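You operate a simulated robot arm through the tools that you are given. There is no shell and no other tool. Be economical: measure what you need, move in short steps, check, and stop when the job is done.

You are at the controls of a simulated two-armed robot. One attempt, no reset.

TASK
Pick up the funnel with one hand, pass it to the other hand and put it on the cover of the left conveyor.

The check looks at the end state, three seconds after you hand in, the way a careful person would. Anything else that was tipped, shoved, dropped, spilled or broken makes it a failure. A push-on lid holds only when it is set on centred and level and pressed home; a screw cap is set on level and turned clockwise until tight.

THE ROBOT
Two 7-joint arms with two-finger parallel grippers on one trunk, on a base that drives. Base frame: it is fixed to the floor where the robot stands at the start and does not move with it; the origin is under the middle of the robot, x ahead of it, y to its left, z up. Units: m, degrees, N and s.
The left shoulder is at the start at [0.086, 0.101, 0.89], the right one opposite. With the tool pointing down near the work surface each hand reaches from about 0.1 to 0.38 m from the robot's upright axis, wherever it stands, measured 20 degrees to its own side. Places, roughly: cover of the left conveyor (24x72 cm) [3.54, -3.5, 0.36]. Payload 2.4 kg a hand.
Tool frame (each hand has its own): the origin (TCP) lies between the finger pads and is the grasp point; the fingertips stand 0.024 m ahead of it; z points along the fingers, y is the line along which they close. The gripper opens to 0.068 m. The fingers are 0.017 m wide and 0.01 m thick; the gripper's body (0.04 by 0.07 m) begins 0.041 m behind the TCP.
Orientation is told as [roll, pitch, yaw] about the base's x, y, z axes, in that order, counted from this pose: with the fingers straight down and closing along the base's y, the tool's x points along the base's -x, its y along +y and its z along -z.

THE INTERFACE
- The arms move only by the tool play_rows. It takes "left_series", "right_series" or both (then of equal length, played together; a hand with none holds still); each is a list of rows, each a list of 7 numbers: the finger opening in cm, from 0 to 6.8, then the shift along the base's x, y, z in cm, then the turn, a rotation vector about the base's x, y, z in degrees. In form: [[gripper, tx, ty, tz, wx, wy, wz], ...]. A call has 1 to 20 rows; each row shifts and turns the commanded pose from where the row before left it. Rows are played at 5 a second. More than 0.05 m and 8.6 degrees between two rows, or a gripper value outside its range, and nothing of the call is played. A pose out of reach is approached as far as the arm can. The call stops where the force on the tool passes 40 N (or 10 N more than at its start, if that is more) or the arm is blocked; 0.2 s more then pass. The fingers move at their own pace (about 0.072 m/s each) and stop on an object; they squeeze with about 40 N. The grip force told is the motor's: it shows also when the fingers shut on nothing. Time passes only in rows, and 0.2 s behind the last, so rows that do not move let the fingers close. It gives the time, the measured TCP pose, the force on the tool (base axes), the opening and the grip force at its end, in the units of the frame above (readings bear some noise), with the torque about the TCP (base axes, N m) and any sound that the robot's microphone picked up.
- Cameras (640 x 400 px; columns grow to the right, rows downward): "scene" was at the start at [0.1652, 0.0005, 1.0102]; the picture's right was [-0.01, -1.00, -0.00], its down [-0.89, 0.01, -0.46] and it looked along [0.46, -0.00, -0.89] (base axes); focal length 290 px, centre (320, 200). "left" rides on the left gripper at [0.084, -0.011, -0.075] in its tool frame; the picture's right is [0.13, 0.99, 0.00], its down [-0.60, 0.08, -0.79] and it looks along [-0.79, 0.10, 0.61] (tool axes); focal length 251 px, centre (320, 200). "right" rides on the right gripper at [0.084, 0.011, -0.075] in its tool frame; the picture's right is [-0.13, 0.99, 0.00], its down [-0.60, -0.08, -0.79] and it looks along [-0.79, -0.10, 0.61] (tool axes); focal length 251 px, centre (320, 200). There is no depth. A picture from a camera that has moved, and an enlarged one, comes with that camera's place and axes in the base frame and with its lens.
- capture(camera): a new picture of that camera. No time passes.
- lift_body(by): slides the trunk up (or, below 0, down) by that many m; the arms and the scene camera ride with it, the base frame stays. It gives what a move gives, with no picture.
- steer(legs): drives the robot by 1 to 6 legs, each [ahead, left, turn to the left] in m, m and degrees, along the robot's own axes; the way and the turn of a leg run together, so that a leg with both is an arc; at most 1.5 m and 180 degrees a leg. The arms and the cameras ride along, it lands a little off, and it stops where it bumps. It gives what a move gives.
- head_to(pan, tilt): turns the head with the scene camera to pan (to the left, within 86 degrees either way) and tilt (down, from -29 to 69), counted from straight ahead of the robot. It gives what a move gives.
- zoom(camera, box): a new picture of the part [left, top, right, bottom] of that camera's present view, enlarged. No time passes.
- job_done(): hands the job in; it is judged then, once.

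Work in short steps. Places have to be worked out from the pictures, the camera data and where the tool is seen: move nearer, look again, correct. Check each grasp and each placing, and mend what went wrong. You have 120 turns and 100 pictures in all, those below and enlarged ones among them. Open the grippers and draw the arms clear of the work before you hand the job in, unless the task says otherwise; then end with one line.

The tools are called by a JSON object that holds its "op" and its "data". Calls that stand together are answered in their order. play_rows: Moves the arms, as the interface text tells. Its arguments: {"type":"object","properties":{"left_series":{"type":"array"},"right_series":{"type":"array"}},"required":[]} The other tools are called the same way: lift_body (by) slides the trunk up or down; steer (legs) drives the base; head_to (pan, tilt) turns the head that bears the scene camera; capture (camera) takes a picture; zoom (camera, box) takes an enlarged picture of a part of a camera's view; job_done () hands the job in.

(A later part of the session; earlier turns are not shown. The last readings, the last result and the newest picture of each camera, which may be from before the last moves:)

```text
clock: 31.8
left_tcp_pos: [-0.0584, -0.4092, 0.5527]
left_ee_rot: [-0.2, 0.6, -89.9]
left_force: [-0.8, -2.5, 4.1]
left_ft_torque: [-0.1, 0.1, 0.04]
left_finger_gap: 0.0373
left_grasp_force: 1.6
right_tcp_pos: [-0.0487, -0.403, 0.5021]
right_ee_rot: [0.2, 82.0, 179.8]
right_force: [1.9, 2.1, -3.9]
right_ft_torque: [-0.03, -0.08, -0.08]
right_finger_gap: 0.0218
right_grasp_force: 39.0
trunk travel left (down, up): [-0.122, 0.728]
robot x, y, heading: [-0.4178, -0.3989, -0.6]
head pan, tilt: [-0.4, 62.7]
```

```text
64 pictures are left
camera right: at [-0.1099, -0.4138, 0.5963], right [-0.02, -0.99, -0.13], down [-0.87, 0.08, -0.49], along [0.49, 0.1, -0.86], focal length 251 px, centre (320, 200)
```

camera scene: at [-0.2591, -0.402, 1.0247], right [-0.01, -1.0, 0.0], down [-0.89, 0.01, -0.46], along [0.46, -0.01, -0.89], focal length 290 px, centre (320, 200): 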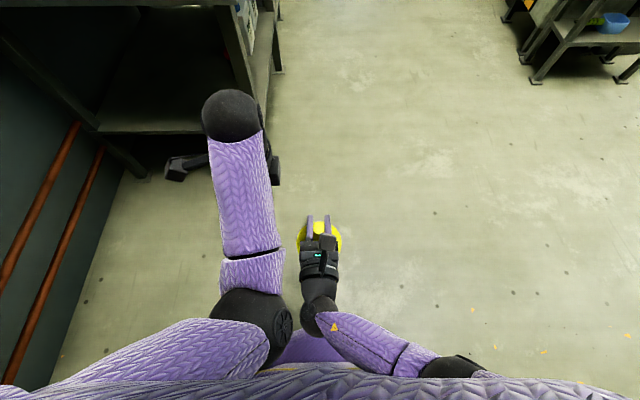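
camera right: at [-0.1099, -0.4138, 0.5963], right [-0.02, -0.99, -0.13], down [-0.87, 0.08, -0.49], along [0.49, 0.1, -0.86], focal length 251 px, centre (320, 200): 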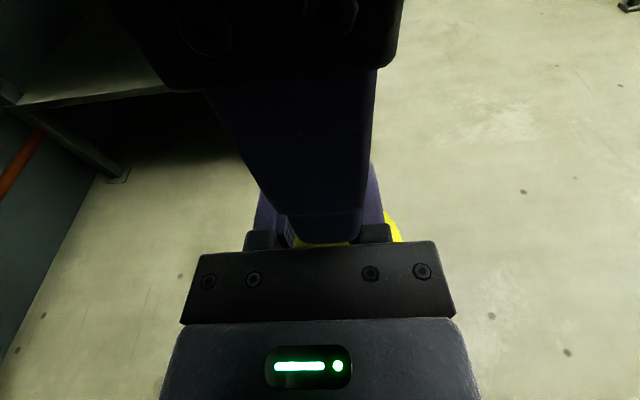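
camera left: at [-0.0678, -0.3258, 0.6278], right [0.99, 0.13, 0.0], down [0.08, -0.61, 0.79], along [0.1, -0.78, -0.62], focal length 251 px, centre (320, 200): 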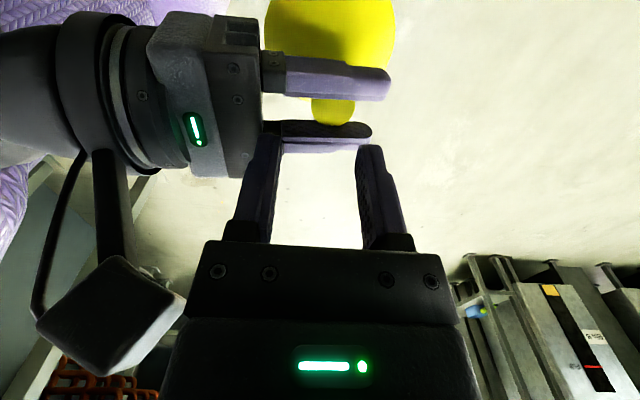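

The left came out 8 mm too far back and 6 mm too far right, touching lightly. Raise 1.2 cm, correct, and look again.

{"op": "play_rows", "data": {"left_series": [[3.6, 0, 0, 1.2, 0, 0, 0], [3.6, 0.8, 0.6, 0, 0, 0, 0], [3.6, 0, 0, 0, 0, 0, 0]]}}

{"op": "zoom", "data": {"camera": "left", "box": [200, 60, 440, 210]}}

{"op": "zoom", "data": {"camera": "right", "box": [200, 100, 440, 250]}}

```text
clock: 32.6
left_tcp_pos: [-0.0479, -0.4015, 0.5644]
left_ee_rot: [-0.2, 0.8, -89.9]
left_force: [0.1, -0.5, 0.7]
left_ft_torque: [0.04, 0.0, 0.06]
left_finger_gap: 0.0361
left_grasp_force: 0.1
right_tcp_pos: [-0.0482, -0.4029, 0.5033]
right_ee_rot: [0.2, 82.0, 179.8]
right_force: [0.5, 0.5, 0.1]
right_ft_torque: [0.0, 0.0, 0.01]
right_finger_gap: 0.0219
right_grasp_force: 39.2
trunk travel left (down, up): [-0.122, 0.728]
robot x, y, heading: [-0.4195, -0.3972, -0.6]
head pan, tilt: [-0.4, 62.7]
```

```text
2.67 times, centred on (320, 135) of left
camera zoom: at [-0.0589, -0.3184, 0.6408], right [0.99, 0.13, 0.0], down [0.08, -0.61, 0.78], along [0.1, -0.78, -0.62], focal length 670 px, centre (320, 373)
```

zoom: 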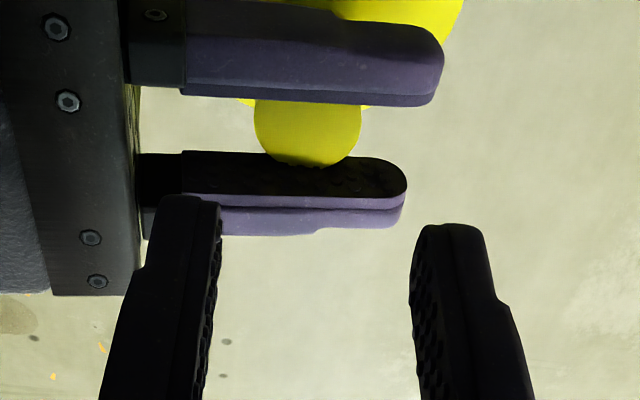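

```text
2.67 times, centred on (320, 175) of right
camera zoom: at [-0.1099, -0.4138, 0.5964], right [-0.02, -0.99, -0.13], down [-0.87, 0.08, -0.49], along [0.49, 0.1, -0.86], focal length 670 px, centre (320, 267)
```

zoom: 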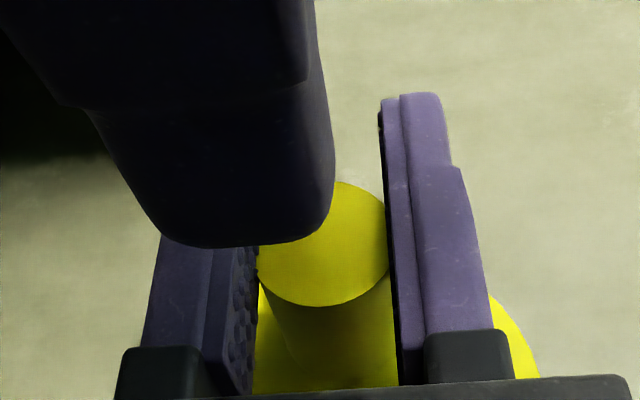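

Spout top is at about z 0.505, x -0.051; the light touch before was the right palm. Descend with narrower opening at the corrected spot.

{"op": "play_rows", "data": {"left_series": [[3.3, -0.15, -0.12, 0, 0, 0, 0], [3.3, 0, 0, -1, 0, 0, 0], [3.3, 0, 0, -1, 0, 0, 0], [3.3, 0, 0, -1, 0, 0, 0], [3.3, 0, 0, -0.9, 0, 0, 0]]}}

{"op": "zoom", "data": {"camera": "left", "box": [200, 60, 440, 210]}}

{"op": "zoom", "data": {"camera": "right", "box": [200, 100, 440, 250]}}

```text
clock: 33.8
left_tcp_pos: [-0.0491, -0.4029, 0.5255]
left_ee_rot: [-0.2, 0.8, -89.9]
left_force: [-0.6, -0.7, 0.1]
left_ft_torque: [0.01, 0.0, -0.01]
left_finger_gap: 0.0331
left_grasp_force: 0.1
right_tcp_pos: [-0.0475, -0.4044, 0.5029]
right_ee_rot: [0.1, 81.9, 179.8]
right_force: [0.1, 0.5, -2.2]
right_ft_torque: [0.0, 0.0, -0.01]
right_finger_gap: 0.022
right_grasp_force: 38.1
trunk travel left (down, up): [-0.122, 0.728]
robot x, y, heading: [-0.4183, -0.4007, -0.6]
head pan, tilt: [-0.4, 62.7]
```

```text
2.67 times, centred on (320, 135) of left
camera zoom: at [-0.0606, -0.32, 0.6012], right [0.99, 0.13, 0.0], down [0.08, -0.61, 0.78], along [0.1, -0.78, -0.62], focal length 670 px, centre (320, 373)
```

zoom: 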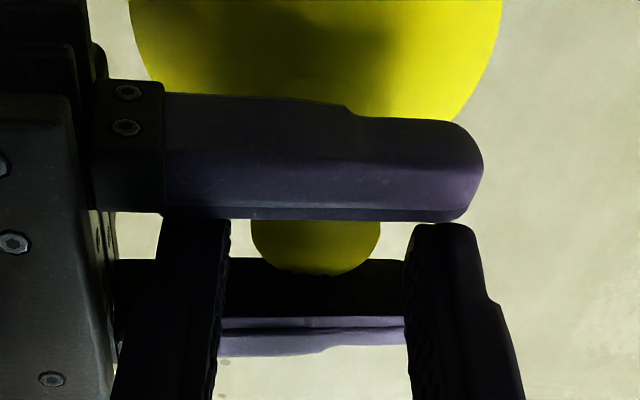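

```text
2.67 times, centred on (320, 175) of right
camera zoom: at [-0.1099, -0.4138, 0.5964], right [-0.02, -0.99, -0.13], down [-0.87, 0.08, -0.49], along [0.49, 0.1, -0.86], focal length 670 px, centre (320, 267)
```

zoom: 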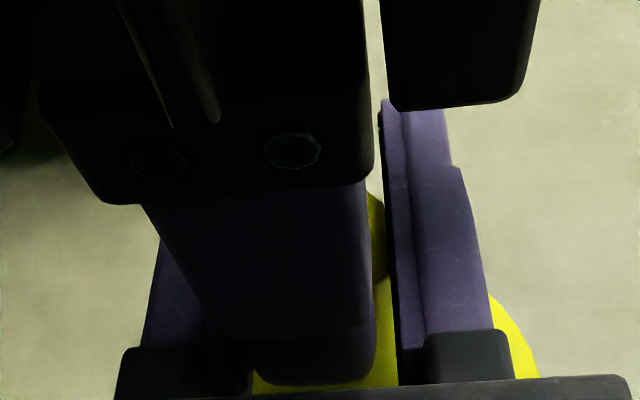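

Left fingers are passing between the right ones without force. Go down 1.5 cm more and close the left.

{"op": "play_rows", "data": {"left_series": [[3.3, 0, -0.1, -0.8, 0, 0, 0], [3.3, 0, 0, -0.8, 0, 0, 0], [3.3, 0, 0, 0, 0, 0, 0]]}}

{"op": "zoom", "data": {"camera": "left", "box": [200, 60, 440, 210]}}

```text
clock: 34.6
left_tcp_pos: [-0.0503, -0.4049, 0.5105]
left_ee_rot: [-0.2, 0.9, -89.9]
left_force: [-0.4, 0.1, -0.3]
left_ft_torque: [-0.02, -0.02, -0.01]
left_finger_gap: 0.0329
left_grasp_force: 0.1
right_tcp_pos: [-0.0473, -0.4036, 0.5022]
right_ee_rot: [0.2, 82.0, 179.7]
right_force: [0.7, 0.8, -0.6]
right_ft_torque: [0.03, 0.0, 0.02]
right_finger_gap: 0.022
right_grasp_force: 38.7
trunk travel left (down, up): [-0.122, 0.728]
robot x, y, heading: [-0.422, -0.4059, -0.3]
head pan, tilt: [-0.4, 62.7]
```

```text
2.67 times, centred on (320, 135) of left
camera zoom: at [-0.061, -0.3216, 0.5851], right [0.99, 0.13, 0.0], down [0.08, -0.62, 0.78], along [0.1, -0.78, -0.62], focal length 670 px, centre (320, 373)
```

zoom: 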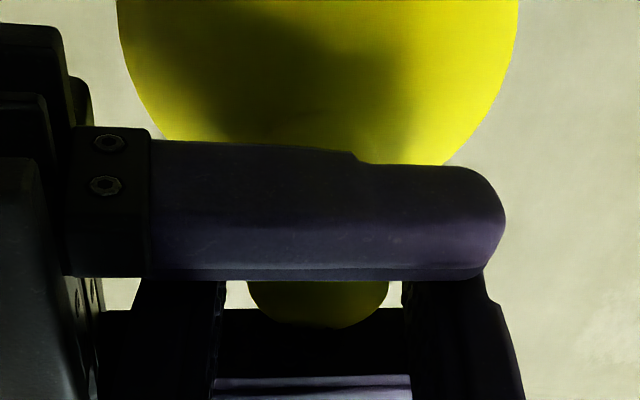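

Bracketed. 4 mm further down, then close the left fingers.

{"op": "play_rows", "data": {"left_series": [[3.3, 0, 0, -0.4, 0, 0, 0], [2, 0, 0, 0, 0, 0, 0], [0, 0, 0, 0, 0, 0, 0], [0, 0, 0, 0, 0, 0, 0], [0, 0, 0, 0, 0, 0, 0]]}}

```text
clock: 35.8
left_tcp_pos: [-0.0507, -0.4041, 0.5058]
left_ee_rot: [-0.1, 0.8, -89.9]
left_force: [-11.2, -1.1, 10.2]
left_ft_torque: [-0.04, 0.23, -0.02]
left_finger_gap: 0.0219
left_grasp_force: 38.6
right_tcp_pos: [-0.0479, -0.4035, 0.502]
right_ee_rot: [0.3, 82.0, 179.9]
right_force: [11.4, 1.6, -9.0]
right_ft_torque: [0.01, -0.21, 0.04]
right_finger_gap: 0.0219
right_grasp_force: 38.6
trunk travel left (down, up): [-0.122, 0.728]
robot x, y, heading: [-0.4205, -0.4007, -0.6]
head pan, tilt: [-0.4, 62.7]
```

Both hands hold it (2.19 cm each). Open the right only partly first and read.

{"op": "play_rows", "data": {"right_series": [[3.5, 0, 0, 0, 0, 0, 0], [6, 0, 0, 0, 0, 0, 0], [6, 0, 0, 0, 0, 0, 0]]}}

{"op": "capture", "data": {"camera": "left"}}

```text
clock: 36.6
left_tcp_pos: [-0.0507, -0.4042, 0.5066]
left_ee_rot: [-0.2, 0.8, -89.9]
left_force: [-0.1, 0.5, 0.1]
left_ft_torque: [-0.01, 0.03, -0.04]
left_finger_gap: 0.0218
left_grasp_force: 38.9
right_tcp_pos: [-0.0487, -0.4042, 0.5041]
right_ee_rot: [0.2, 82.0, 179.8]
right_force: [-0.3, 0.2, 0.3]
right_ft_torque: [0.04, 0.03, 0.01]
right_finger_gap: 0.0601
right_grasp_force: 0.0
trunk travel left (down, up): [-0.122, 0.728]
robot x, y, heading: [-0.4197, -0.4015, -0.1]
head pan, tilt: [-0.4, 62.7]
```

```text
58 pictures are left
camera left: at [-0.061, -0.3217, 0.5816], right [0.99, 0.13, 0.0], down [0.08, -0.61, 0.78], along [0.1, -0.78, -0.62], focal length 251 px, centre (320, 200)
```

left: 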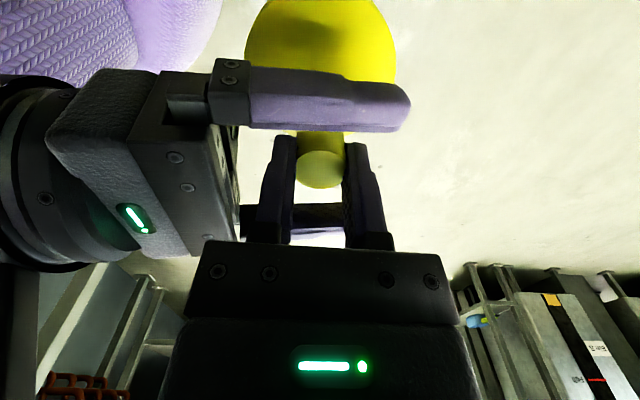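

Left holds the funnel alone. Retract the right backward while left eases forward.

{"op": "play_rows", "data": {"left_series": [[0, 0.5, 0, 0, 0, 0, 0], [0, 0.5, 0, 0, 0, 0, 0], [0, 0.5, 0, 0, 0, 0, 0], [0, 0.5, 0, 0, 0, 0, 0], [0, 0.5, 0, 0, 0, 0, 0]], "right_series": [[6.8, -1.2, 0, 0.1, 0, 0, 0], [6.8, -1.2, 0, 0.1, 0, 0, 0], [6.8, -1.2, 0, 0.1, 0, 0, 0], [6.8, -1.2, 0, 0.1, 0, 0, 0], [6.8, -1.2, 0, 0.1, 0, 0, 0]]}}

{"op": "capture", "data": {"camera": "left"}}

{"op": "capture", "data": {"camera": "right"}}

```text
clock: 38.0
left_tcp_pos: [-0.0252, -0.4052, 0.5046]
left_ee_rot: [-0.3, 0.9, -89.9]
left_force: [-0.7, -0.8, -0.4]
left_ft_torque: [0.0, 0.02, 0.01]
left_finger_gap: 0.0219
left_grasp_force: 38.2
right_tcp_pos: [-0.0716, -0.4074, 0.5311]
right_ee_rot: [-15.0, 86.9, 163.3]
right_force: [-0.2, -0.8, -0.2]
right_ft_torque: [0.02, -0.01, 0.03]
right_finger_gap: 0.0681
right_grasp_force: 0.1
trunk travel left (down, up): [-0.122, 0.728]
robot x, y, heading: [-0.4168, -0.3991, -0.7]
head pan, tilt: [-0.4, 62.7]
stopped in row 5 (right hand): the arm was blocked; the commanded pose is now the measured one
```

```text
57 pictures are left
camera left: at [-0.0355, -0.3215, 0.5802], right [0.99, 0.13, 0.0], down [0.08, -0.61, 0.78], along [0.1, -0.78, -0.62], focal length 251 px, centre (320, 200)
```

left: 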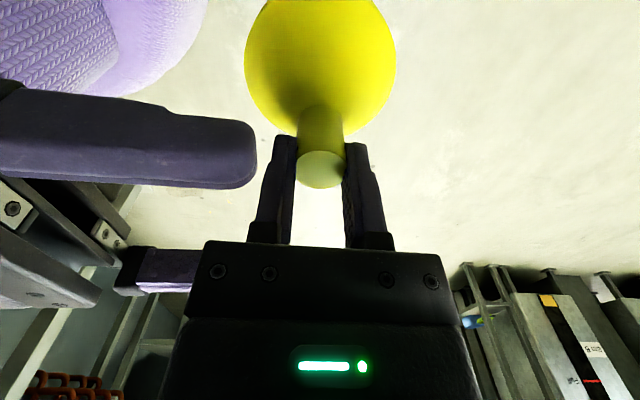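

```text
56 pictures are left
camera right: at [-0.1415, -0.4171, 0.6186], right [-0.03, -0.99, -0.14], down [-0.82, 0.11, -0.56], along [0.57, 0.1, -0.82], focal length 251 px, centre (320, 200)
```

right: 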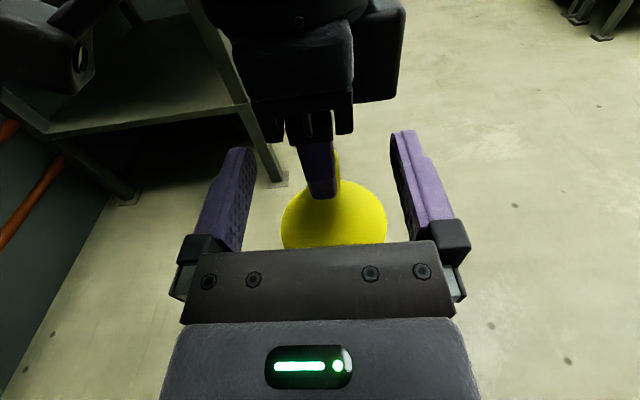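

Right is blocked by the body; so move the left hand with the funnel 4 cm further forward instead.

{"op": "play_rows", "data": {"left_series": [[0, 1, 0, 0, 0, 0, 0], [0, 1, 0, 0, 0, 0, 0], [0, 1, 0, 0, 0, 0, 0], [0, 1, 0, 0, 0, 0, 0]]}}

{"op": "capture", "data": {"camera": "left"}}

```text
clock: 39.0
left_tcp_pos: [0.0155, -0.4056, 0.5058]
left_ee_rot: [-0.2, 0.9, -89.9]
left_force: [0.5, -0.3, -0.5]
left_ft_torque: [0.04, 0.02, 0.01]
left_finger_gap: 0.0218
left_grasp_force: 38.9
right_tcp_pos: [-0.0723, -0.4064, 0.531]
right_ee_rot: [-12.2, 87.0, 166.2]
right_force: [1.0, -0.9, -0.6]
right_ft_torque: [0.0, -0.01, -0.01]
right_finger_gap: 0.0682
right_grasp_force: 0.1
trunk travel left (down, up): [-0.122, 0.728]
robot x, y, heading: [-0.4204, -0.3997, -0.3]
head pan, tilt: [-0.4, 62.7]
```

```text
55 pictures are left
camera left: at [0.0055, -0.3219, 0.5814], right [0.99, 0.13, 0.0], down [0.08, -0.61, 0.78], along [0.1, -0.78, -0.62], focal length 251 px, centre (320, 200)
```

left: 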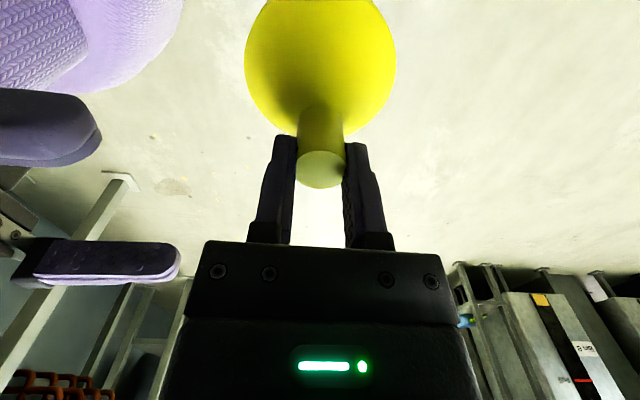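

Clear. Move the right hand out to the right.

{"op": "play_rows", "data": {"right_series": [[6.8, 0, -2, 0, 0, 0, 0], [6.8, 0, -2, 0, 0, 0, 0], [6.8, 0, -2, 0, 0, 0, 0], [6.8, 0, -2, 0, 0, 0, 0], [6.8, 0, -2, 0, 0, 0, 0], [6.8, 0, -2, 0, 0, 0, 0], [6.8, 0, -2, 0, 0, 0, 0]]}}

{"op": "capture", "data": {"camera": "scene"}}

```text
clock: 40.6
left_tcp_pos: [0.0147, -0.405, 0.5074]
left_ee_rot: [-0.1, 0.8, -90.0]
left_force: [0.1, 0.8, -1.4]
left_ft_torque: [-0.02, -0.01, -0.01]
left_finger_gap: 0.022
left_grasp_force: 38.7
right_tcp_pos: [-0.0739, -0.5467, 0.5315]
right_ee_rot: [-9.0, 86.7, 169.6]
right_force: [-0.8, 0.5, -0.1]
right_ft_torque: [-0.01, 0.01, 0.01]
right_finger_gap: 0.0679
right_grasp_force: 0.1
trunk travel left (down, up): [-0.122, 0.728]
robot x, y, heading: [-0.4173, -0.3999, -0.3]
head pan, tilt: [-0.4, 62.7]
```

```text
54 pictures are left
camera scene: at [-0.2591, -0.4021, 1.0247], right [-0.01, -1.0, 0.0], down [-0.89, 0.01, -0.46], along [0.46, -0.01, -0.89], focal length 290 px, centre (320, 200)
```

scene: 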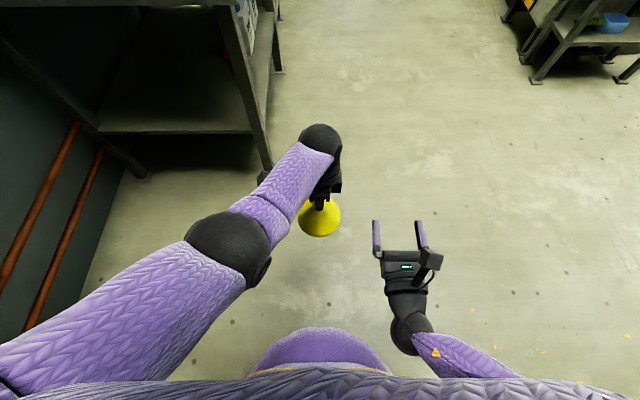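

Handover done. Now look around toward the conveyors (ahead-right) to plan the drive.

{"op": "head_to", "data": {"pan": -40, "tilt": 15}}

{"op": "capture", "data": {"camera": "scene"}}

{"op": "head_to", "data": {"pan": -85, "tilt": 20}}

{"op": "capture", "data": {"camera": "scene"}}

{"op": "head_to", "data": {"pan": 0, "tilt": 15}}

{"op": "capture", "data": {"camera": "scene"}}

```text
clock: 41.7
left_tcp_pos: [0.0146, -0.4052, 0.5071]
left_ee_rot: [-0.1, 0.8, -89.8]
left_force: [0.1, -0.5, 0.6]
left_ft_torque: [0.0, -0.05, 0.0]
left_finger_gap: 0.0217
left_grasp_force: 38.5
right_tcp_pos: [-0.073, -0.5478, 0.5314]
right_ee_rot: [-9.2, 86.7, 169.3]
right_force: [0.4, 1.0, -0.2]
right_ft_torque: [0.0, -0.01, 0.03]
right_finger_gap: 0.0679
right_grasp_force: 0.1
trunk travel left (down, up): [-0.122, 0.728]
robot x, y, heading: [-0.4198, -0.399, -0.3]
head pan, tilt: [-40.0, 15.0]
```

```text
53 pictures are left
camera scene: at [-0.2513, -0.4617, 1.094], right [-0.65, -0.76, 0.0], down [-0.2, 0.17, -0.97], along [0.74, -0.62, -0.26], focal length 290 px, centre (320, 200)
```

scene: 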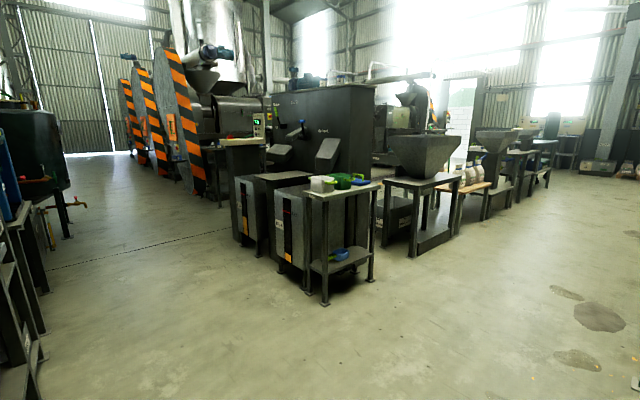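

```text
clock: 42.9
left_tcp_pos: [0.016, -0.4065, 0.5072]
left_ee_rot: [-0.1, 0.8, -89.7]
left_force: [-0.1, 0.0, -0.3]
left_ft_torque: [0.0, -0.01, -0.01]
left_finger_gap: 0.0222
left_grasp_force: 38.4
right_tcp_pos: [-0.074, -0.547, 0.5302]
right_ee_rot: [-9.4, 86.7, 169.2]
right_force: [0.8, 0.4, 0.2]
right_ft_torque: [0.01, -0.01, 0.02]
right_finger_gap: 0.068
right_grasp_force: 0.0
trunk travel left (down, up): [-0.122, 0.728]
robot x, y, heading: [-0.4185, -0.4026, -0.2]
head pan, tilt: [-85.0, 20.0]
```

```text
52 pictures are left
camera scene: at [-0.3149, -0.4941, 1.0859], right [-1.0, -0.08, 0.0], down [-0.03, 0.34, -0.94], along [0.08, -0.94, -0.34], focal length 290 px, centre (320, 200)
```

scene: 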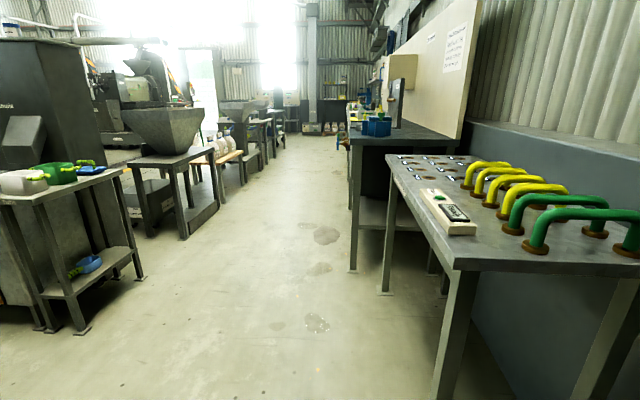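

```text
clock: 44.4
left_tcp_pos: [0.0143, -0.4045, 0.5057]
left_ee_rot: [-0.1, 0.8, -89.9]
left_force: [0.1, -0.1, -1.0]
left_ft_torque: [0.02, 0.02, 0.01]
left_finger_gap: 0.0219
left_grasp_force: 39.0
right_tcp_pos: [-0.073, -0.5471, 0.5311]
right_ee_rot: [-9.4, 86.7, 169.4]
right_force: [0.0, 0.8, 0.0]
right_ft_torque: [0.02, -0.02, -0.02]
right_finger_gap: 0.068
right_grasp_force: 0.0
trunk travel left (down, up): [-0.122, 0.728]
robot x, y, heading: [-0.4185, -0.4036, -0.3]
head pan, tilt: [0.0, 15.0]
```

```text
51 pictures are left
camera scene: at [-0.2291, -0.4019, 1.094], right [-0.01, -1.0, 0.0], down [-0.26, 0.0, -0.97], along [0.97, -0.01, -0.26], focal length 290 px, centre (320, 200)
```

scene: 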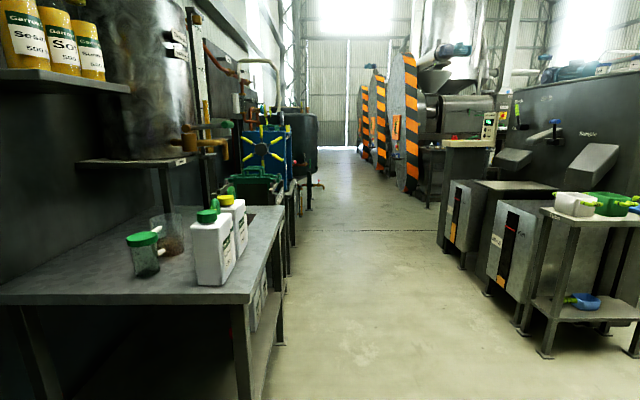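

The conveyor lies behind the big black machine. I'll drive down the aisle between the table and the bins along y≈-0.8 and look from there.

{"op": "steer", "data": {"legs": [[0, -0.4, 0], [1.4, 0, 0], [0.9, 0, 0]]}}

{"op": "head_to", "data": {"pan": -50, "tilt": 15}}

{"op": "capture", "data": {"camera": "scene"}}

{"op": "capture", "data": {"camera": "left"}}

```text
clock: 57.9
left_tcp_pos: [2.3121, -0.8243, 0.507]
left_ee_rot: [-0.1, 0.8, -89.6]
left_force: [0.5, 0.1, 0.1]
left_ft_torque: [0.01, -0.02, 0.02]
left_finger_gap: 0.0219
left_grasp_force: 38.7
right_tcp_pos: [2.2238, -0.9682, 0.5308]
right_ee_rot: [-9.3, 86.7, 169.5]
right_force: [0.7, -0.2, 1.0]
right_ft_torque: [-0.04, -0.02, -0.03]
right_finger_gap: 0.0679
right_grasp_force: 0.1
trunk travel left (down, up): [-0.122, 0.728]
robot x, y, heading: [1.8808, -0.8249, -0.1]
head pan, tilt: [0.0, 15.0]
```

```text
clock: 59.0
left_tcp_pos: [2.312, -0.8239, 0.5063]
left_ee_rot: [-0.1, 0.7, -89.7]
left_force: [-0.1, -0.4, 0.3]
left_ft_torque: [-0.04, 0.0, -0.01]
left_finger_gap: 0.022
left_grasp_force: 38.4
right_tcp_pos: [2.2233, -0.9667, 0.5308]
right_ee_rot: [-9.3, 86.7, 169.5]
right_force: [1.7, 0.1, 0.0]
right_ft_torque: [0.01, -0.01, -0.01]
right_finger_gap: 0.0679
right_grasp_force: 0.0
trunk travel left (down, up): [-0.122, 0.728]
robot x, y, heading: [1.8736, -0.822, -0.1]
head pan, tilt: [-50.0, 15.0]
```

```text
50 pictures are left
camera scene: at [2.0342, -0.8934, 1.094], right [-0.77, -0.64, 0.0], down [-0.17, 0.2, -0.97], along [0.62, -0.74, -0.26], focal length 290 px, centre (320, 200)
```

scene: 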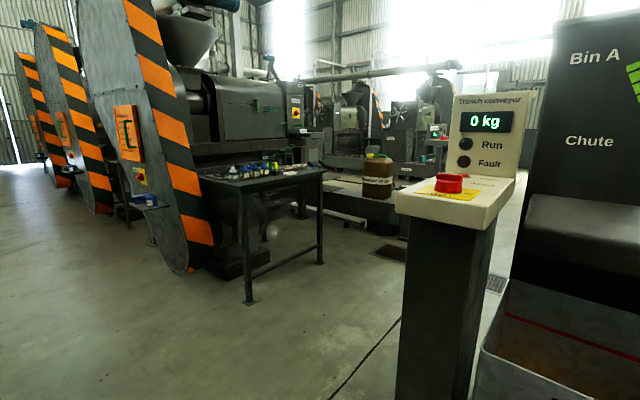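

```text
49 pictures are left
camera left: at [2.3009, -0.7409, 0.5819], right [0.99, 0.14, 0.0], down [0.08, -0.61, 0.78], along [0.11, -0.78, -0.62], focal length 251 px, centre (320, 200)
```

left: 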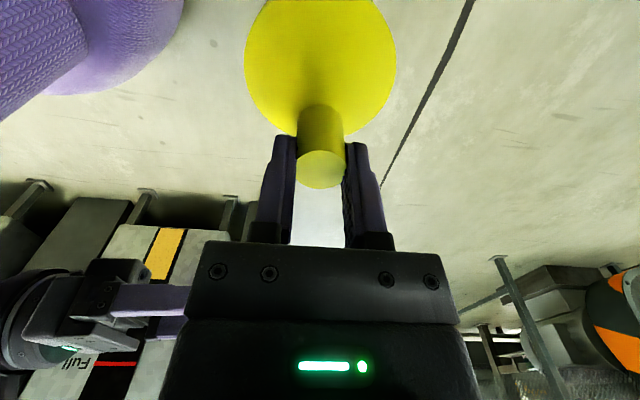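

The target cover seems to be the low dark platform with the brown jar behind the control post. Zoom in.

{"op": "zoom", "data": {"camera": "scene", "box": [280, 120, 440, 220]}}

{"op": "zoom", "data": {"camera": "scene", "box": [180, 130, 500, 330]}}

```text
4.00 times, centred on (360, 170) of scene
camera zoom: at [2.0342, -0.8934, 1.094], right [-0.77, -0.64, 0.0], down [-0.17, 0.2, -0.97], along [0.62, -0.74, -0.26], focal length 1158 px, centre (160, 320)
```

zoom: 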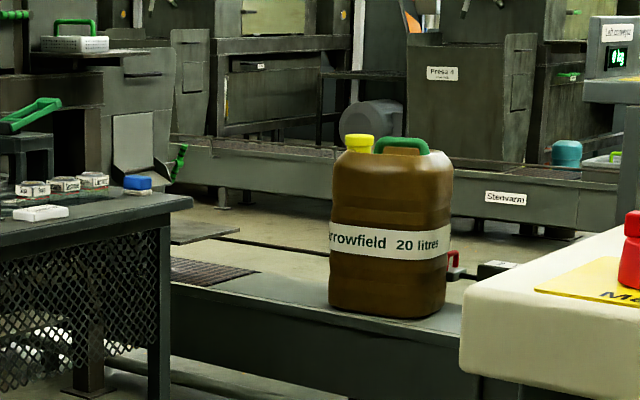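

```text
2.00 times, centred on (340, 230) of scene
camera zoom: at [2.0342, -0.8934, 1.094], right [-0.77, -0.64, 0.0], down [-0.17, 0.2, -0.97], along [0.62, -0.74, -0.26], focal length 579 px, centre (280, 140)
```

zoom: 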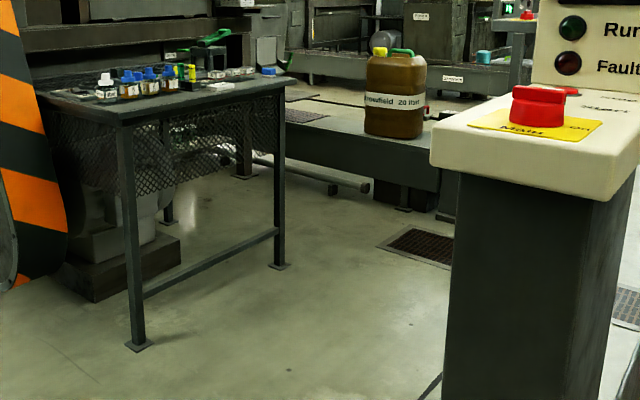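

The brown can stands on that low conveyor (can ≈ [3.40, -3.42]); the corridor to it lies between control post (x<2.5) and bench (x>3.39). Drive to x≈2.93, turn right 90° and look.

{"op": "steer", "data": {"legs": [[1.05, 0, 0], [0, 0, -90], [0.6, 0, 0]]}}

{"op": "head_to", "data": {"pan": 0, "tilt": 25}}

{"op": "capture", "data": {"camera": "scene"}}

```text
clock: 71.3
left_tcp_pos: [2.9654, -1.855, 0.506]
left_ee_rot: [-0.1, 0.8, -178.0]
left_force: [0.4, 0.0, 0.5]
left_ft_torque: [0.0, -0.05, -0.01]
left_finger_gap: 0.022
left_grasp_force: 38.7
right_tcp_pos: [2.8202, -1.7698, 0.5307]
right_ee_rot: [-9.3, 86.8, 81.1]
right_force: [0.8, -0.9, 0.1]
right_ft_torque: [0.01, -0.04, -0.02]
right_finger_gap: 0.0681
right_grasp_force: 0.1
trunk travel left (down, up): [-0.122, 0.728]
robot x, y, heading: [2.9516, -1.4178, -88.3]
head pan, tilt: [-50.0, 15.0]
```

```text
clock: 72.5
left_tcp_pos: [2.9641, -1.855, 0.5066]
left_ee_rot: [-0.1, 0.8, -178.0]
left_force: [0.2, 0.4, -0.1]
left_ft_torque: [0.01, 0.0, 0.01]
left_finger_gap: 0.0219
left_grasp_force: 38.8
right_tcp_pos: [2.8211, -1.7697, 0.5311]
right_ee_rot: [-9.4, 86.7, 81.1]
right_force: [-0.7, -0.7, -0.6]
right_ft_torque: [0.01, 0.01, -0.03]
right_finger_gap: 0.0681
right_grasp_force: 0.0
trunk travel left (down, up): [-0.122, 0.728]
robot x, y, heading: [2.9564, -1.4201, -88.7]
head pan, tilt: [0.0, 25.0]
```

```text
46 pictures are left
camera scene: at [2.9605, -1.606, 1.0778], right [-1.0, -0.03, 0.0], down [-0.01, 0.42, -0.91], along [0.02, -0.91, -0.42], focal length 290 px, centre (320, 200)
```

scene: 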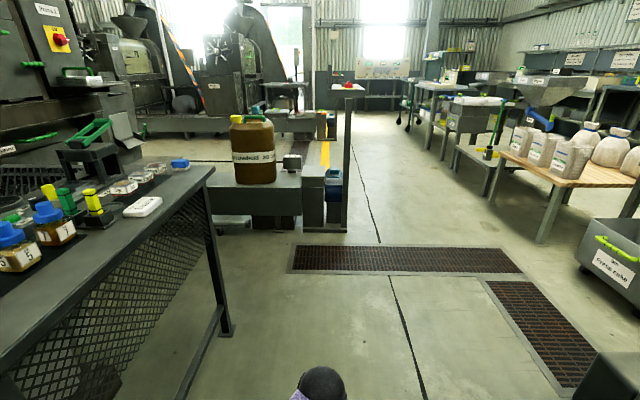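

I see the conveyor end with the can. Zoom in.

{"op": "zoom", "data": {"camera": "scene", "box": [190, 60, 382, 180]}}

{"op": "zoom", "data": {"camera": "scene", "box": [200, 130, 380, 242]}}

```text
3.33 times, centred on (286, 120) of scene
camera zoom: at [2.9605, -1.606, 1.0778], right [-1.0, -0.03, 0.0], down [-0.01, 0.42, -0.91], along [0.02, -0.91, -0.42], focal length 965 px, centre (433, 467)
```

zoom: 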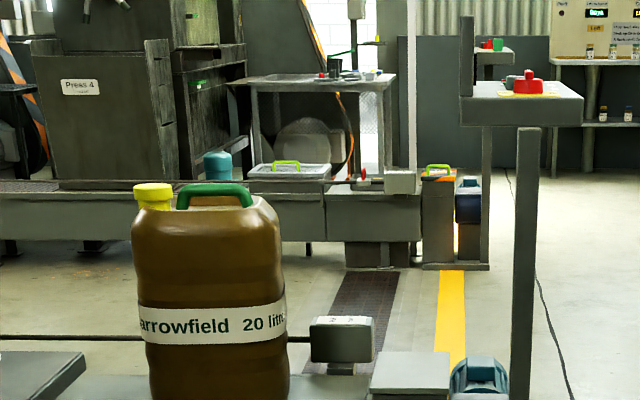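

```text
3.56 times, centred on (290, 186) of scene
camera zoom: at [2.9605, -1.606, 1.0778], right [-1.0, -0.03, 0.0], down [-0.01, 0.42, -0.91], along [0.02, -0.91, -0.42], focal length 1030 px, centre (427, 250)
```

zoom: 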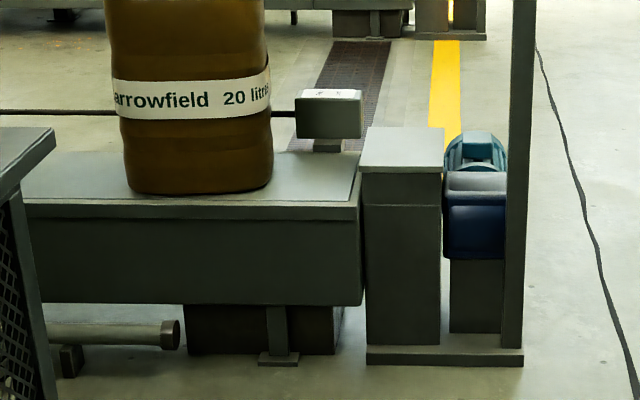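

The cover is clear to the left of the can: I'll aim near x≈3.74, y≈-3.47, robot at about x 3.6, y -3.03. First fold the right hand in (pointing down, close to the side) so it stays away from the can.

{"op": "play_rows", "data": {"right_series": [[6.8, -1.2, 0, 0.3, 8, 0, 0], [6.8, -1.2, 0, 0.3, 8, 0, 0], [6.8, -1.2, 0, 0.3, 8, 0, 0], [6.8, -1.2, 0, 0.3, 8, 0, 0], [6.8, -1.2, 0.8, 0, 8, 0, 0], [6.8, -1.2, 1, 0, 8, 0, 0], [6.8, -1.2, 1.5, 0, 8, 0, 0], [6.8, -1.2, 2, 0, 8, 0, 0], [6.8, -1, 2, 0, 8, 0, 0], [6.8, -1, 2, 0, 8, 0, 0], [6.8, 0, 2, 0, 0, 0, 0]]}}

{"op": "head_to", "data": {"pan": 0, "tilt": 60}}

{"op": "capture", "data": {"camera": "scene"}}

```text
clock: 74.9
left_tcp_pos: [2.965, -1.8545, 0.5062]
left_ee_rot: [0.0, 0.8, -178.0]
left_force: [0.0, 0.2, 0.3]
left_ft_torque: [0.02, 0.01, 0.0]
left_finger_gap: 0.0219
left_grasp_force: 39.0
right_tcp_pos: [2.7038, -1.6584, 0.5416]
right_ee_rot: [-0.5, 6.5, 89.5]
right_force: [0.8, 0.2, -0.1]
right_ft_torque: [0.01, -0.02, -0.01]
right_finger_gap: 0.0678
right_grasp_force: 0.1
trunk travel left (down, up): [-0.122, 0.728]
robot x, y, heading: [2.9569, -1.4199, -88.4]
head pan, tilt: [0.0, 25.0]
```

```text
clock: 75.9
left_tcp_pos: [2.9656, -1.8534, 0.5074]
left_ee_rot: [-0.1, 0.8, -177.9]
left_force: [-0.3, -0.5, 0.7]
left_ft_torque: [-0.03, 0.02, -0.03]
left_finger_gap: 0.0216
left_grasp_force: 39.2
right_tcp_pos: [2.7037, -1.6587, 0.5399]
right_ee_rot: [-0.6, 6.7, 89.4]
right_force: [0.2, 0.0, 0.7]
right_ft_torque: [0.02, -0.04, -0.04]
right_finger_gap: 0.0681
right_grasp_force: 0.1
trunk travel left (down, up): [-0.122, 0.728]
robot x, y, heading: [2.9547, -1.4199, -88.3]
head pan, tilt: [0.0, 60.0]
```

```text
43 pictures are left
camera scene: at [2.9599, -1.5806, 1.0278], right [-1.0, -0.03, 0.0], down [-0.02, 0.87, -0.5], along [0.01, -0.5, -0.87], focal length 290 px, centre (320, 200)
```

scene: 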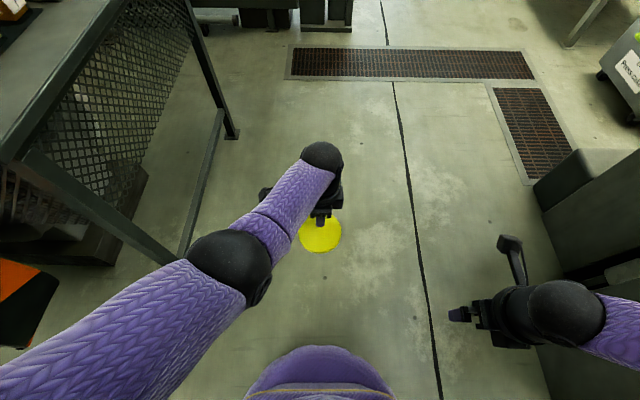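

Right arm is folded in. Correct heading slightly and drive ahead 0.6 m through the corridor, then check.

{"op": "steer", "data": {"legs": [[0, 0, -1.5], [0.6, 0, 0]]}}

{"op": "head_to", "data": {"pan": 20, "tilt": 35}}

{"op": "capture", "data": {"camera": "scene"}}

```text
clock: 79.6
left_tcp_pos: [2.9449, -2.4422, 0.5067]
left_ee_rot: [-0.2, 0.8, 179.9]
left_force: [-0.2, -0.6, -0.4]
left_ft_torque: [0.03, 0.01, -0.03]
left_finger_gap: 0.0217
left_grasp_force: 38.6
right_tcp_pos: [2.6911, -2.2356, 0.5406]
right_ee_rot: [-0.6, 6.7, 87.3]
right_force: [-0.2, -0.6, 0.4]
right_ft_torque: [0.0, -0.01, 0.01]
right_finger_gap: 0.068
right_grasp_force: 0.1
trunk travel left (down, up): [-0.122, 0.728]
robot x, y, heading: [2.9529, -2.0079, -90.7]
head pan, tilt: [0.0, 60.0]
```

```text
clock: 80.5
left_tcp_pos: [2.9456, -2.4415, 0.5073]
left_ee_rot: [-0.1, 0.8, 179.9]
left_force: [-0.2, 0.2, -0.2]
left_ft_torque: [-0.01, -0.01, -0.01]
left_finger_gap: 0.0216
left_grasp_force: 38.8
right_tcp_pos: [2.691, -2.2359, 0.5391]
right_ee_rot: [-0.6, 6.8, 87.2]
right_force: [-1.3, 0.7, -0.5]
right_ft_torque: [-0.03, -0.02, -0.03]
right_finger_gap: 0.0681
right_grasp_force: 0.1
trunk travel left (down, up): [-0.122, 0.728]
robot x, y, heading: [2.9502, -2.0081, -90.6]
head pan, tilt: [20.0, 35.0]
```

```text
42 pictures are left
camera scene: at [2.9805, -2.1846, 1.062], right [-0.94, -0.33, 0.0], down [-0.19, 0.54, -0.82], along [0.27, -0.77, -0.57], focal length 290 px, centre (320, 200)
```

scene: 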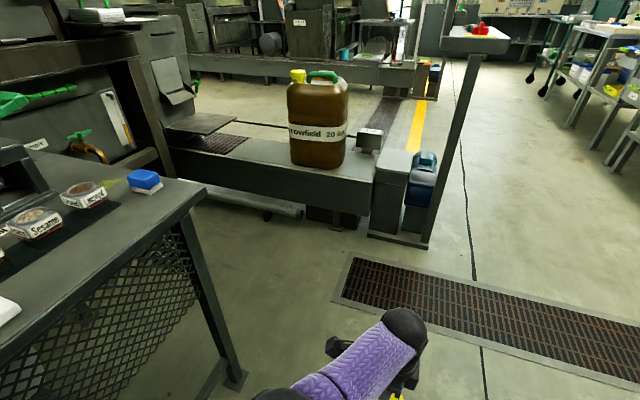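

{"op": "zoom", "data": {"camera": "scene", "box": [150, 90, 406, 250]}}

```text
2.50 times, centred on (278, 170) of scene
camera zoom: at [2.9805, -2.1846, 1.062], right [-0.94, -0.33, 0.0], down [-0.19, 0.54, -0.82], along [0.27, -0.77, -0.57], focal length 724 px, centre (425, 275)
```

zoom: 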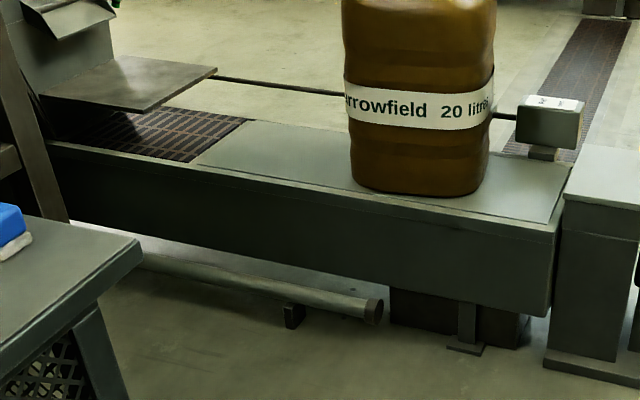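

Cover corners: x 3.15–3.93, y -3.375…-3.615; can occupies x 3.29–3.57. Target for the funnel: [3.75, -3.49]. Drive on to y≈-2.75, then tuck the left hand in.

{"op": "steer", "data": {"legs": [[0.73, 0.02, 0.5]]}}

{"op": "play_rows", "data": {"left_series": [[0, 1, 1.5, 0, 0, 0, 0], [0, 1, 1.5, 0, 0, 0, 0], [0, 1, 1.5, 0, 0, 0, 0], [0, 1, 1.5, 0, 0, 0, 0], [0, 1, 1.5, 0, 0, 0, 0], [0, 1, 1.5, 0, 0, 0, 0], [0, 1, 1.5, 0, 0, 0, 0], [0, 1, 1.5, 0, 0, 0, 0]]}}

{"op": "head_to", "data": {"pan": 0, "tilt": 50}}

{"op": "capture", "data": {"camera": "scene"}}

{"op": "capture", "data": {"camera": "left"}}

```text
clock: 84.5
left_tcp_pos: [2.9628, -3.1805, 0.5062]
left_ee_rot: [-0.1, 0.8, -179.9]
left_force: [0.2, 0.4, 0.8]
left_ft_torque: [0.0, -0.01, -0.01]
left_finger_gap: 0.0221
left_grasp_force: 38.6
right_tcp_pos: [2.7073, -2.9751, 0.5405]
right_ee_rot: [-0.6, 6.7, 87.7]
right_force: [-0.1, -0.3, -0.2]
right_ft_torque: [0.0, -0.03, 0.01]
right_finger_gap: 0.0679
right_grasp_force: 0.1
trunk travel left (down, up): [-0.122, 0.728]
robot x, y, heading: [2.9681, -2.7448, -90.4]
head pan, tilt: [20.0, 35.0]
```

```text
clock: 86.3
left_tcp_pos: [3.0423, -3.0591, 0.5085]
left_ee_rot: [-0.1, 0.9, -179.8]
left_force: [-0.1, 0.3, 0.1]
left_ft_torque: [-0.03, 0.02, -0.03]
left_finger_gap: 0.0216
left_grasp_force: 39.1
right_tcp_pos: [2.7075, -2.975, 0.5404]
right_ee_rot: [-0.6, 6.8, 87.8]
right_force: [0.4, 0.2, 0.4]
right_ft_torque: [0.01, 0.03, 0.02]
right_finger_gap: 0.0681
right_grasp_force: 0.2
trunk travel left (down, up): [-0.122, 0.728]
robot x, y, heading: [2.9623, -2.7434, -90.2]
head pan, tilt: [20.0, 35.0]
```

```text
clock: 87.1
left_tcp_pos: [3.0421, -3.0597, 0.5076]
left_ee_rot: [-0.1, 0.8, -179.8]
left_force: [-0.2, -0.1, -0.2]
left_ft_torque: [0.0, 0.01, 0.0]
left_finger_gap: 0.0218
left_grasp_force: 38.8
right_tcp_pos: [2.7069, -2.9752, 0.5403]
right_ee_rot: [-0.6, 6.7, 87.8]
right_force: [-0.2, 0.2, 0.1]
right_ft_torque: [-0.02, 0.01, 0.0]
right_finger_gap: 0.068
right_grasp_force: 0.1
trunk travel left (down, up): [-0.122, 0.728]
robot x, y, heading: [2.9636, -2.7455, -90.2]
head pan, tilt: [0.0, 50.0]
```

```text
40 pictures are left
camera scene: at [2.966, -2.9157, 1.0404], right [-1.0, 0.0, 0.0], down [0.0, 0.77, -0.64], along [0.0, -0.64, -0.77], focal length 290 px, centre (320, 200)
```

scene: 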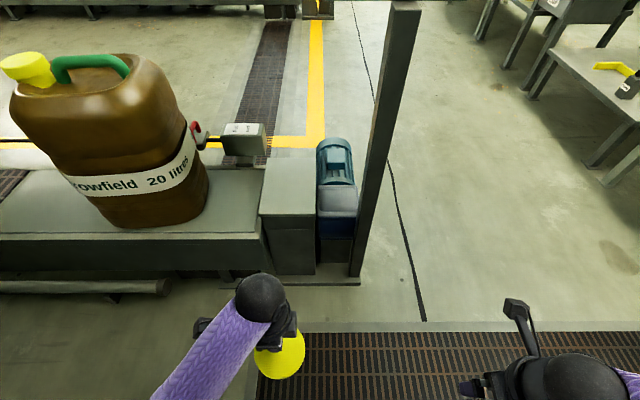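

```text
39 pictures are left
camera left: at [3.1258, -3.048, 0.5831], right [0.13, -0.99, 0.0], down [-0.61, -0.08, 0.78], along [-0.78, -0.1, -0.62], focal length 251 px, centre (320, 200)
```

left: 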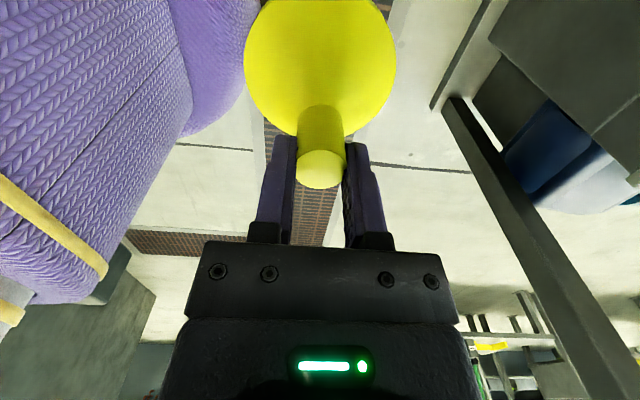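

Tucked. Now ahead 0.16 m and then left 0.64 m, with the hand in front of the can by >8 cm.

{"op": "steer", "data": {"legs": [[0.16, 0, 0], [0, 0.32, 0]]}}

{"op": "capture", "data": {"camera": "scene"}}

```text
clock: 90.3
left_tcp_pos: [3.351, -3.2242, 0.5077]
left_ee_rot: [-0.2, 0.9, 179.4]
left_force: [0.6, -0.1, 0.3]
left_ft_torque: [0.0, 0.0, 0.04]
left_finger_gap: 0.0219
left_grasp_force: 38.2
right_tcp_pos: [3.0158, -3.1358, 0.54]
right_ee_rot: [-0.6, 6.7, 87.0]
right_force: [0.2, -0.6, -0.7]
right_ft_torque: [-0.01, 0.01, 0.02]
right_finger_gap: 0.068
right_grasp_force: 0.0
trunk travel left (down, up): [-0.122, 0.728]
robot x, y, heading: [3.2771, -2.9085, -90.9]
head pan, tilt: [0.0, 50.0]
```

```text
38 pictures are left
camera scene: at [3.276, -3.08, 1.0403], right [-1.0, 0.02, 0.0], down [0.01, 0.77, -0.64], along [-0.01, -0.64, -0.77], focal length 290 px, centre (320, 200)
```

scene: 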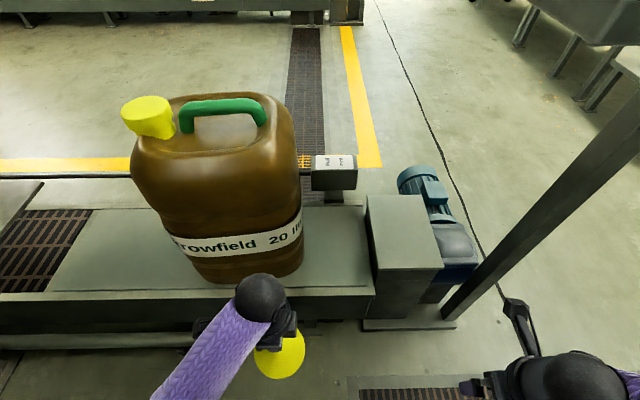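

Good clearance. Continue left 0.33 m.

{"op": "steer", "data": {"legs": [[0, 0.33, 0.8]]}}

{"op": "capture", "data": {"camera": "scene"}}

```text
clock: 92.5
left_tcp_pos: [3.6896, -3.2251, 0.5083]
left_ee_rot: [-0.1, 0.8, -179.4]
left_force: [-0.5, -0.6, 0.5]
left_ft_torque: [0.0, 0.0, -0.02]
left_finger_gap: 0.022
left_grasp_force: 38.3
right_tcp_pos: [3.3545, -3.1434, 0.5401]
right_ee_rot: [-0.5, 6.8, 88.1]
right_force: [-0.1, 0.2, 1.0]
right_ft_torque: [0.05, 0.01, 0.06]
right_finger_gap: 0.0678
right_grasp_force: 0.0
trunk travel left (down, up): [-0.122, 0.728]
robot x, y, heading: [3.6129, -2.912, -89.7]
head pan, tilt: [0.0, 50.0]
```

```text
37 pictures are left
camera scene: at [3.613, -3.0823, 1.0403], right [-1.0, 0.0, 0.0], down [0.0, 0.77, -0.64], along [0.0, -0.64, -0.77], focal length 290 px, centre (320, 200)
```

scene: 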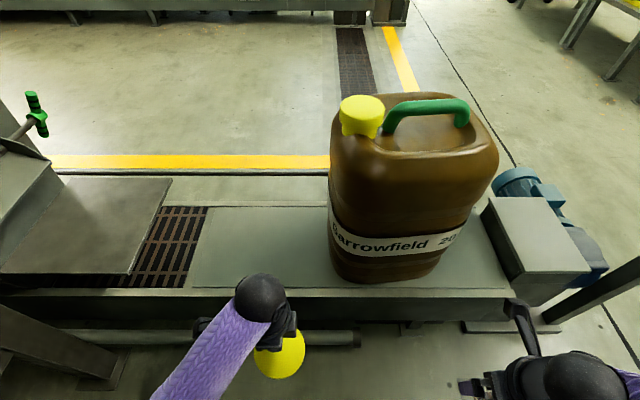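

Now the target spot is ahead-left. The right camera would near the can when advancing, so first draw the right hand further back and right.

{"op": "play_rows", "data": {"right_series": [[6.8, -1.5, 1.3, 0, 0, 0, 0], [6.8, -1.5, 1.3, 0, 0, 0, 0], [6.8, -1.5, 1.3, 0, 0, 0, 0], [6.8, -1.5, 1.3, 0, 0, 0, 0], [6.8, -1.5, 1.3, 0, 0, 0, 0], [6.8, -1.5, 1.3, 0, 0, 0, 0]]}}

{"op": "steer", "data": {"legs": [[0.07, 0, 0]]}}

{"op": "capture", "data": {"camera": "scene"}}

```text
clock: 93.9
left_tcp_pos: [3.6894, -3.2252, 0.5072]
left_ee_rot: [-0.1, 0.8, -179.3]
left_force: [-0.1, 0.6, -0.9]
left_ft_torque: [0.0, 0.01, -0.02]
left_finger_gap: 0.0221
left_grasp_force: 38.9
right_tcp_pos: [3.2661, -3.0649, 0.5422]
right_ee_rot: [-0.6, 6.7, 88.1]
right_force: [-0.5, 0.3, 0.0]
right_ft_torque: [0.01, 0.01, 0.01]
right_finger_gap: 0.068
right_grasp_force: 0.0
trunk travel left (down, up): [-0.122, 0.728]
robot x, y, heading: [3.6081, -2.9104, -89.7]
head pan, tilt: [0.0, 50.0]
```

```text
clock: 94.9
left_tcp_pos: [3.69, -3.2941, 0.5075]
left_ee_rot: [-0.1, 0.8, -179.4]
left_force: [0.4, -0.4, -0.4]
left_ft_torque: [0.0, -0.01, 0.02]
left_finger_gap: 0.0219
left_grasp_force: 38.8
right_tcp_pos: [3.2658, -3.1346, 0.5426]
right_ee_rot: [-0.6, 6.7, 88.1]
right_force: [-1.4, 0.2, 0.6]
right_ft_torque: [0.03, 0.01, 0.02]
right_finger_gap: 0.0679
right_grasp_force: 0.0
trunk travel left (down, up): [-0.122, 0.728]
robot x, y, heading: [3.61, -2.98, -89.5]
head pan, tilt: [0.0, 50.0]
```

```text
36 pictures are left
camera scene: at [3.6131, -3.1513, 1.0403], right [-1.0, 0.0, 0.0], down [0.0, 0.77, -0.64], along [0.0, -0.64, -0.77], focal length 290 px, centre (320, 200)
```

scene: 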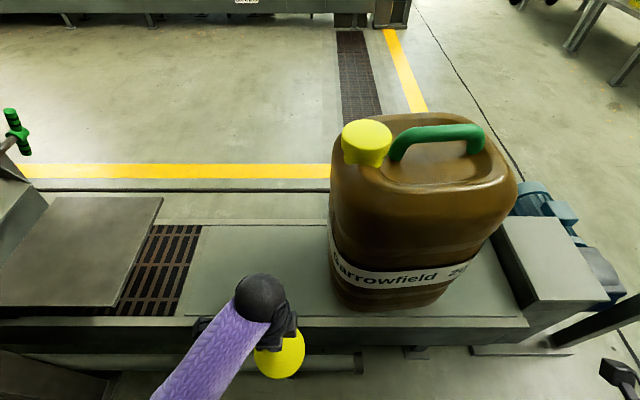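

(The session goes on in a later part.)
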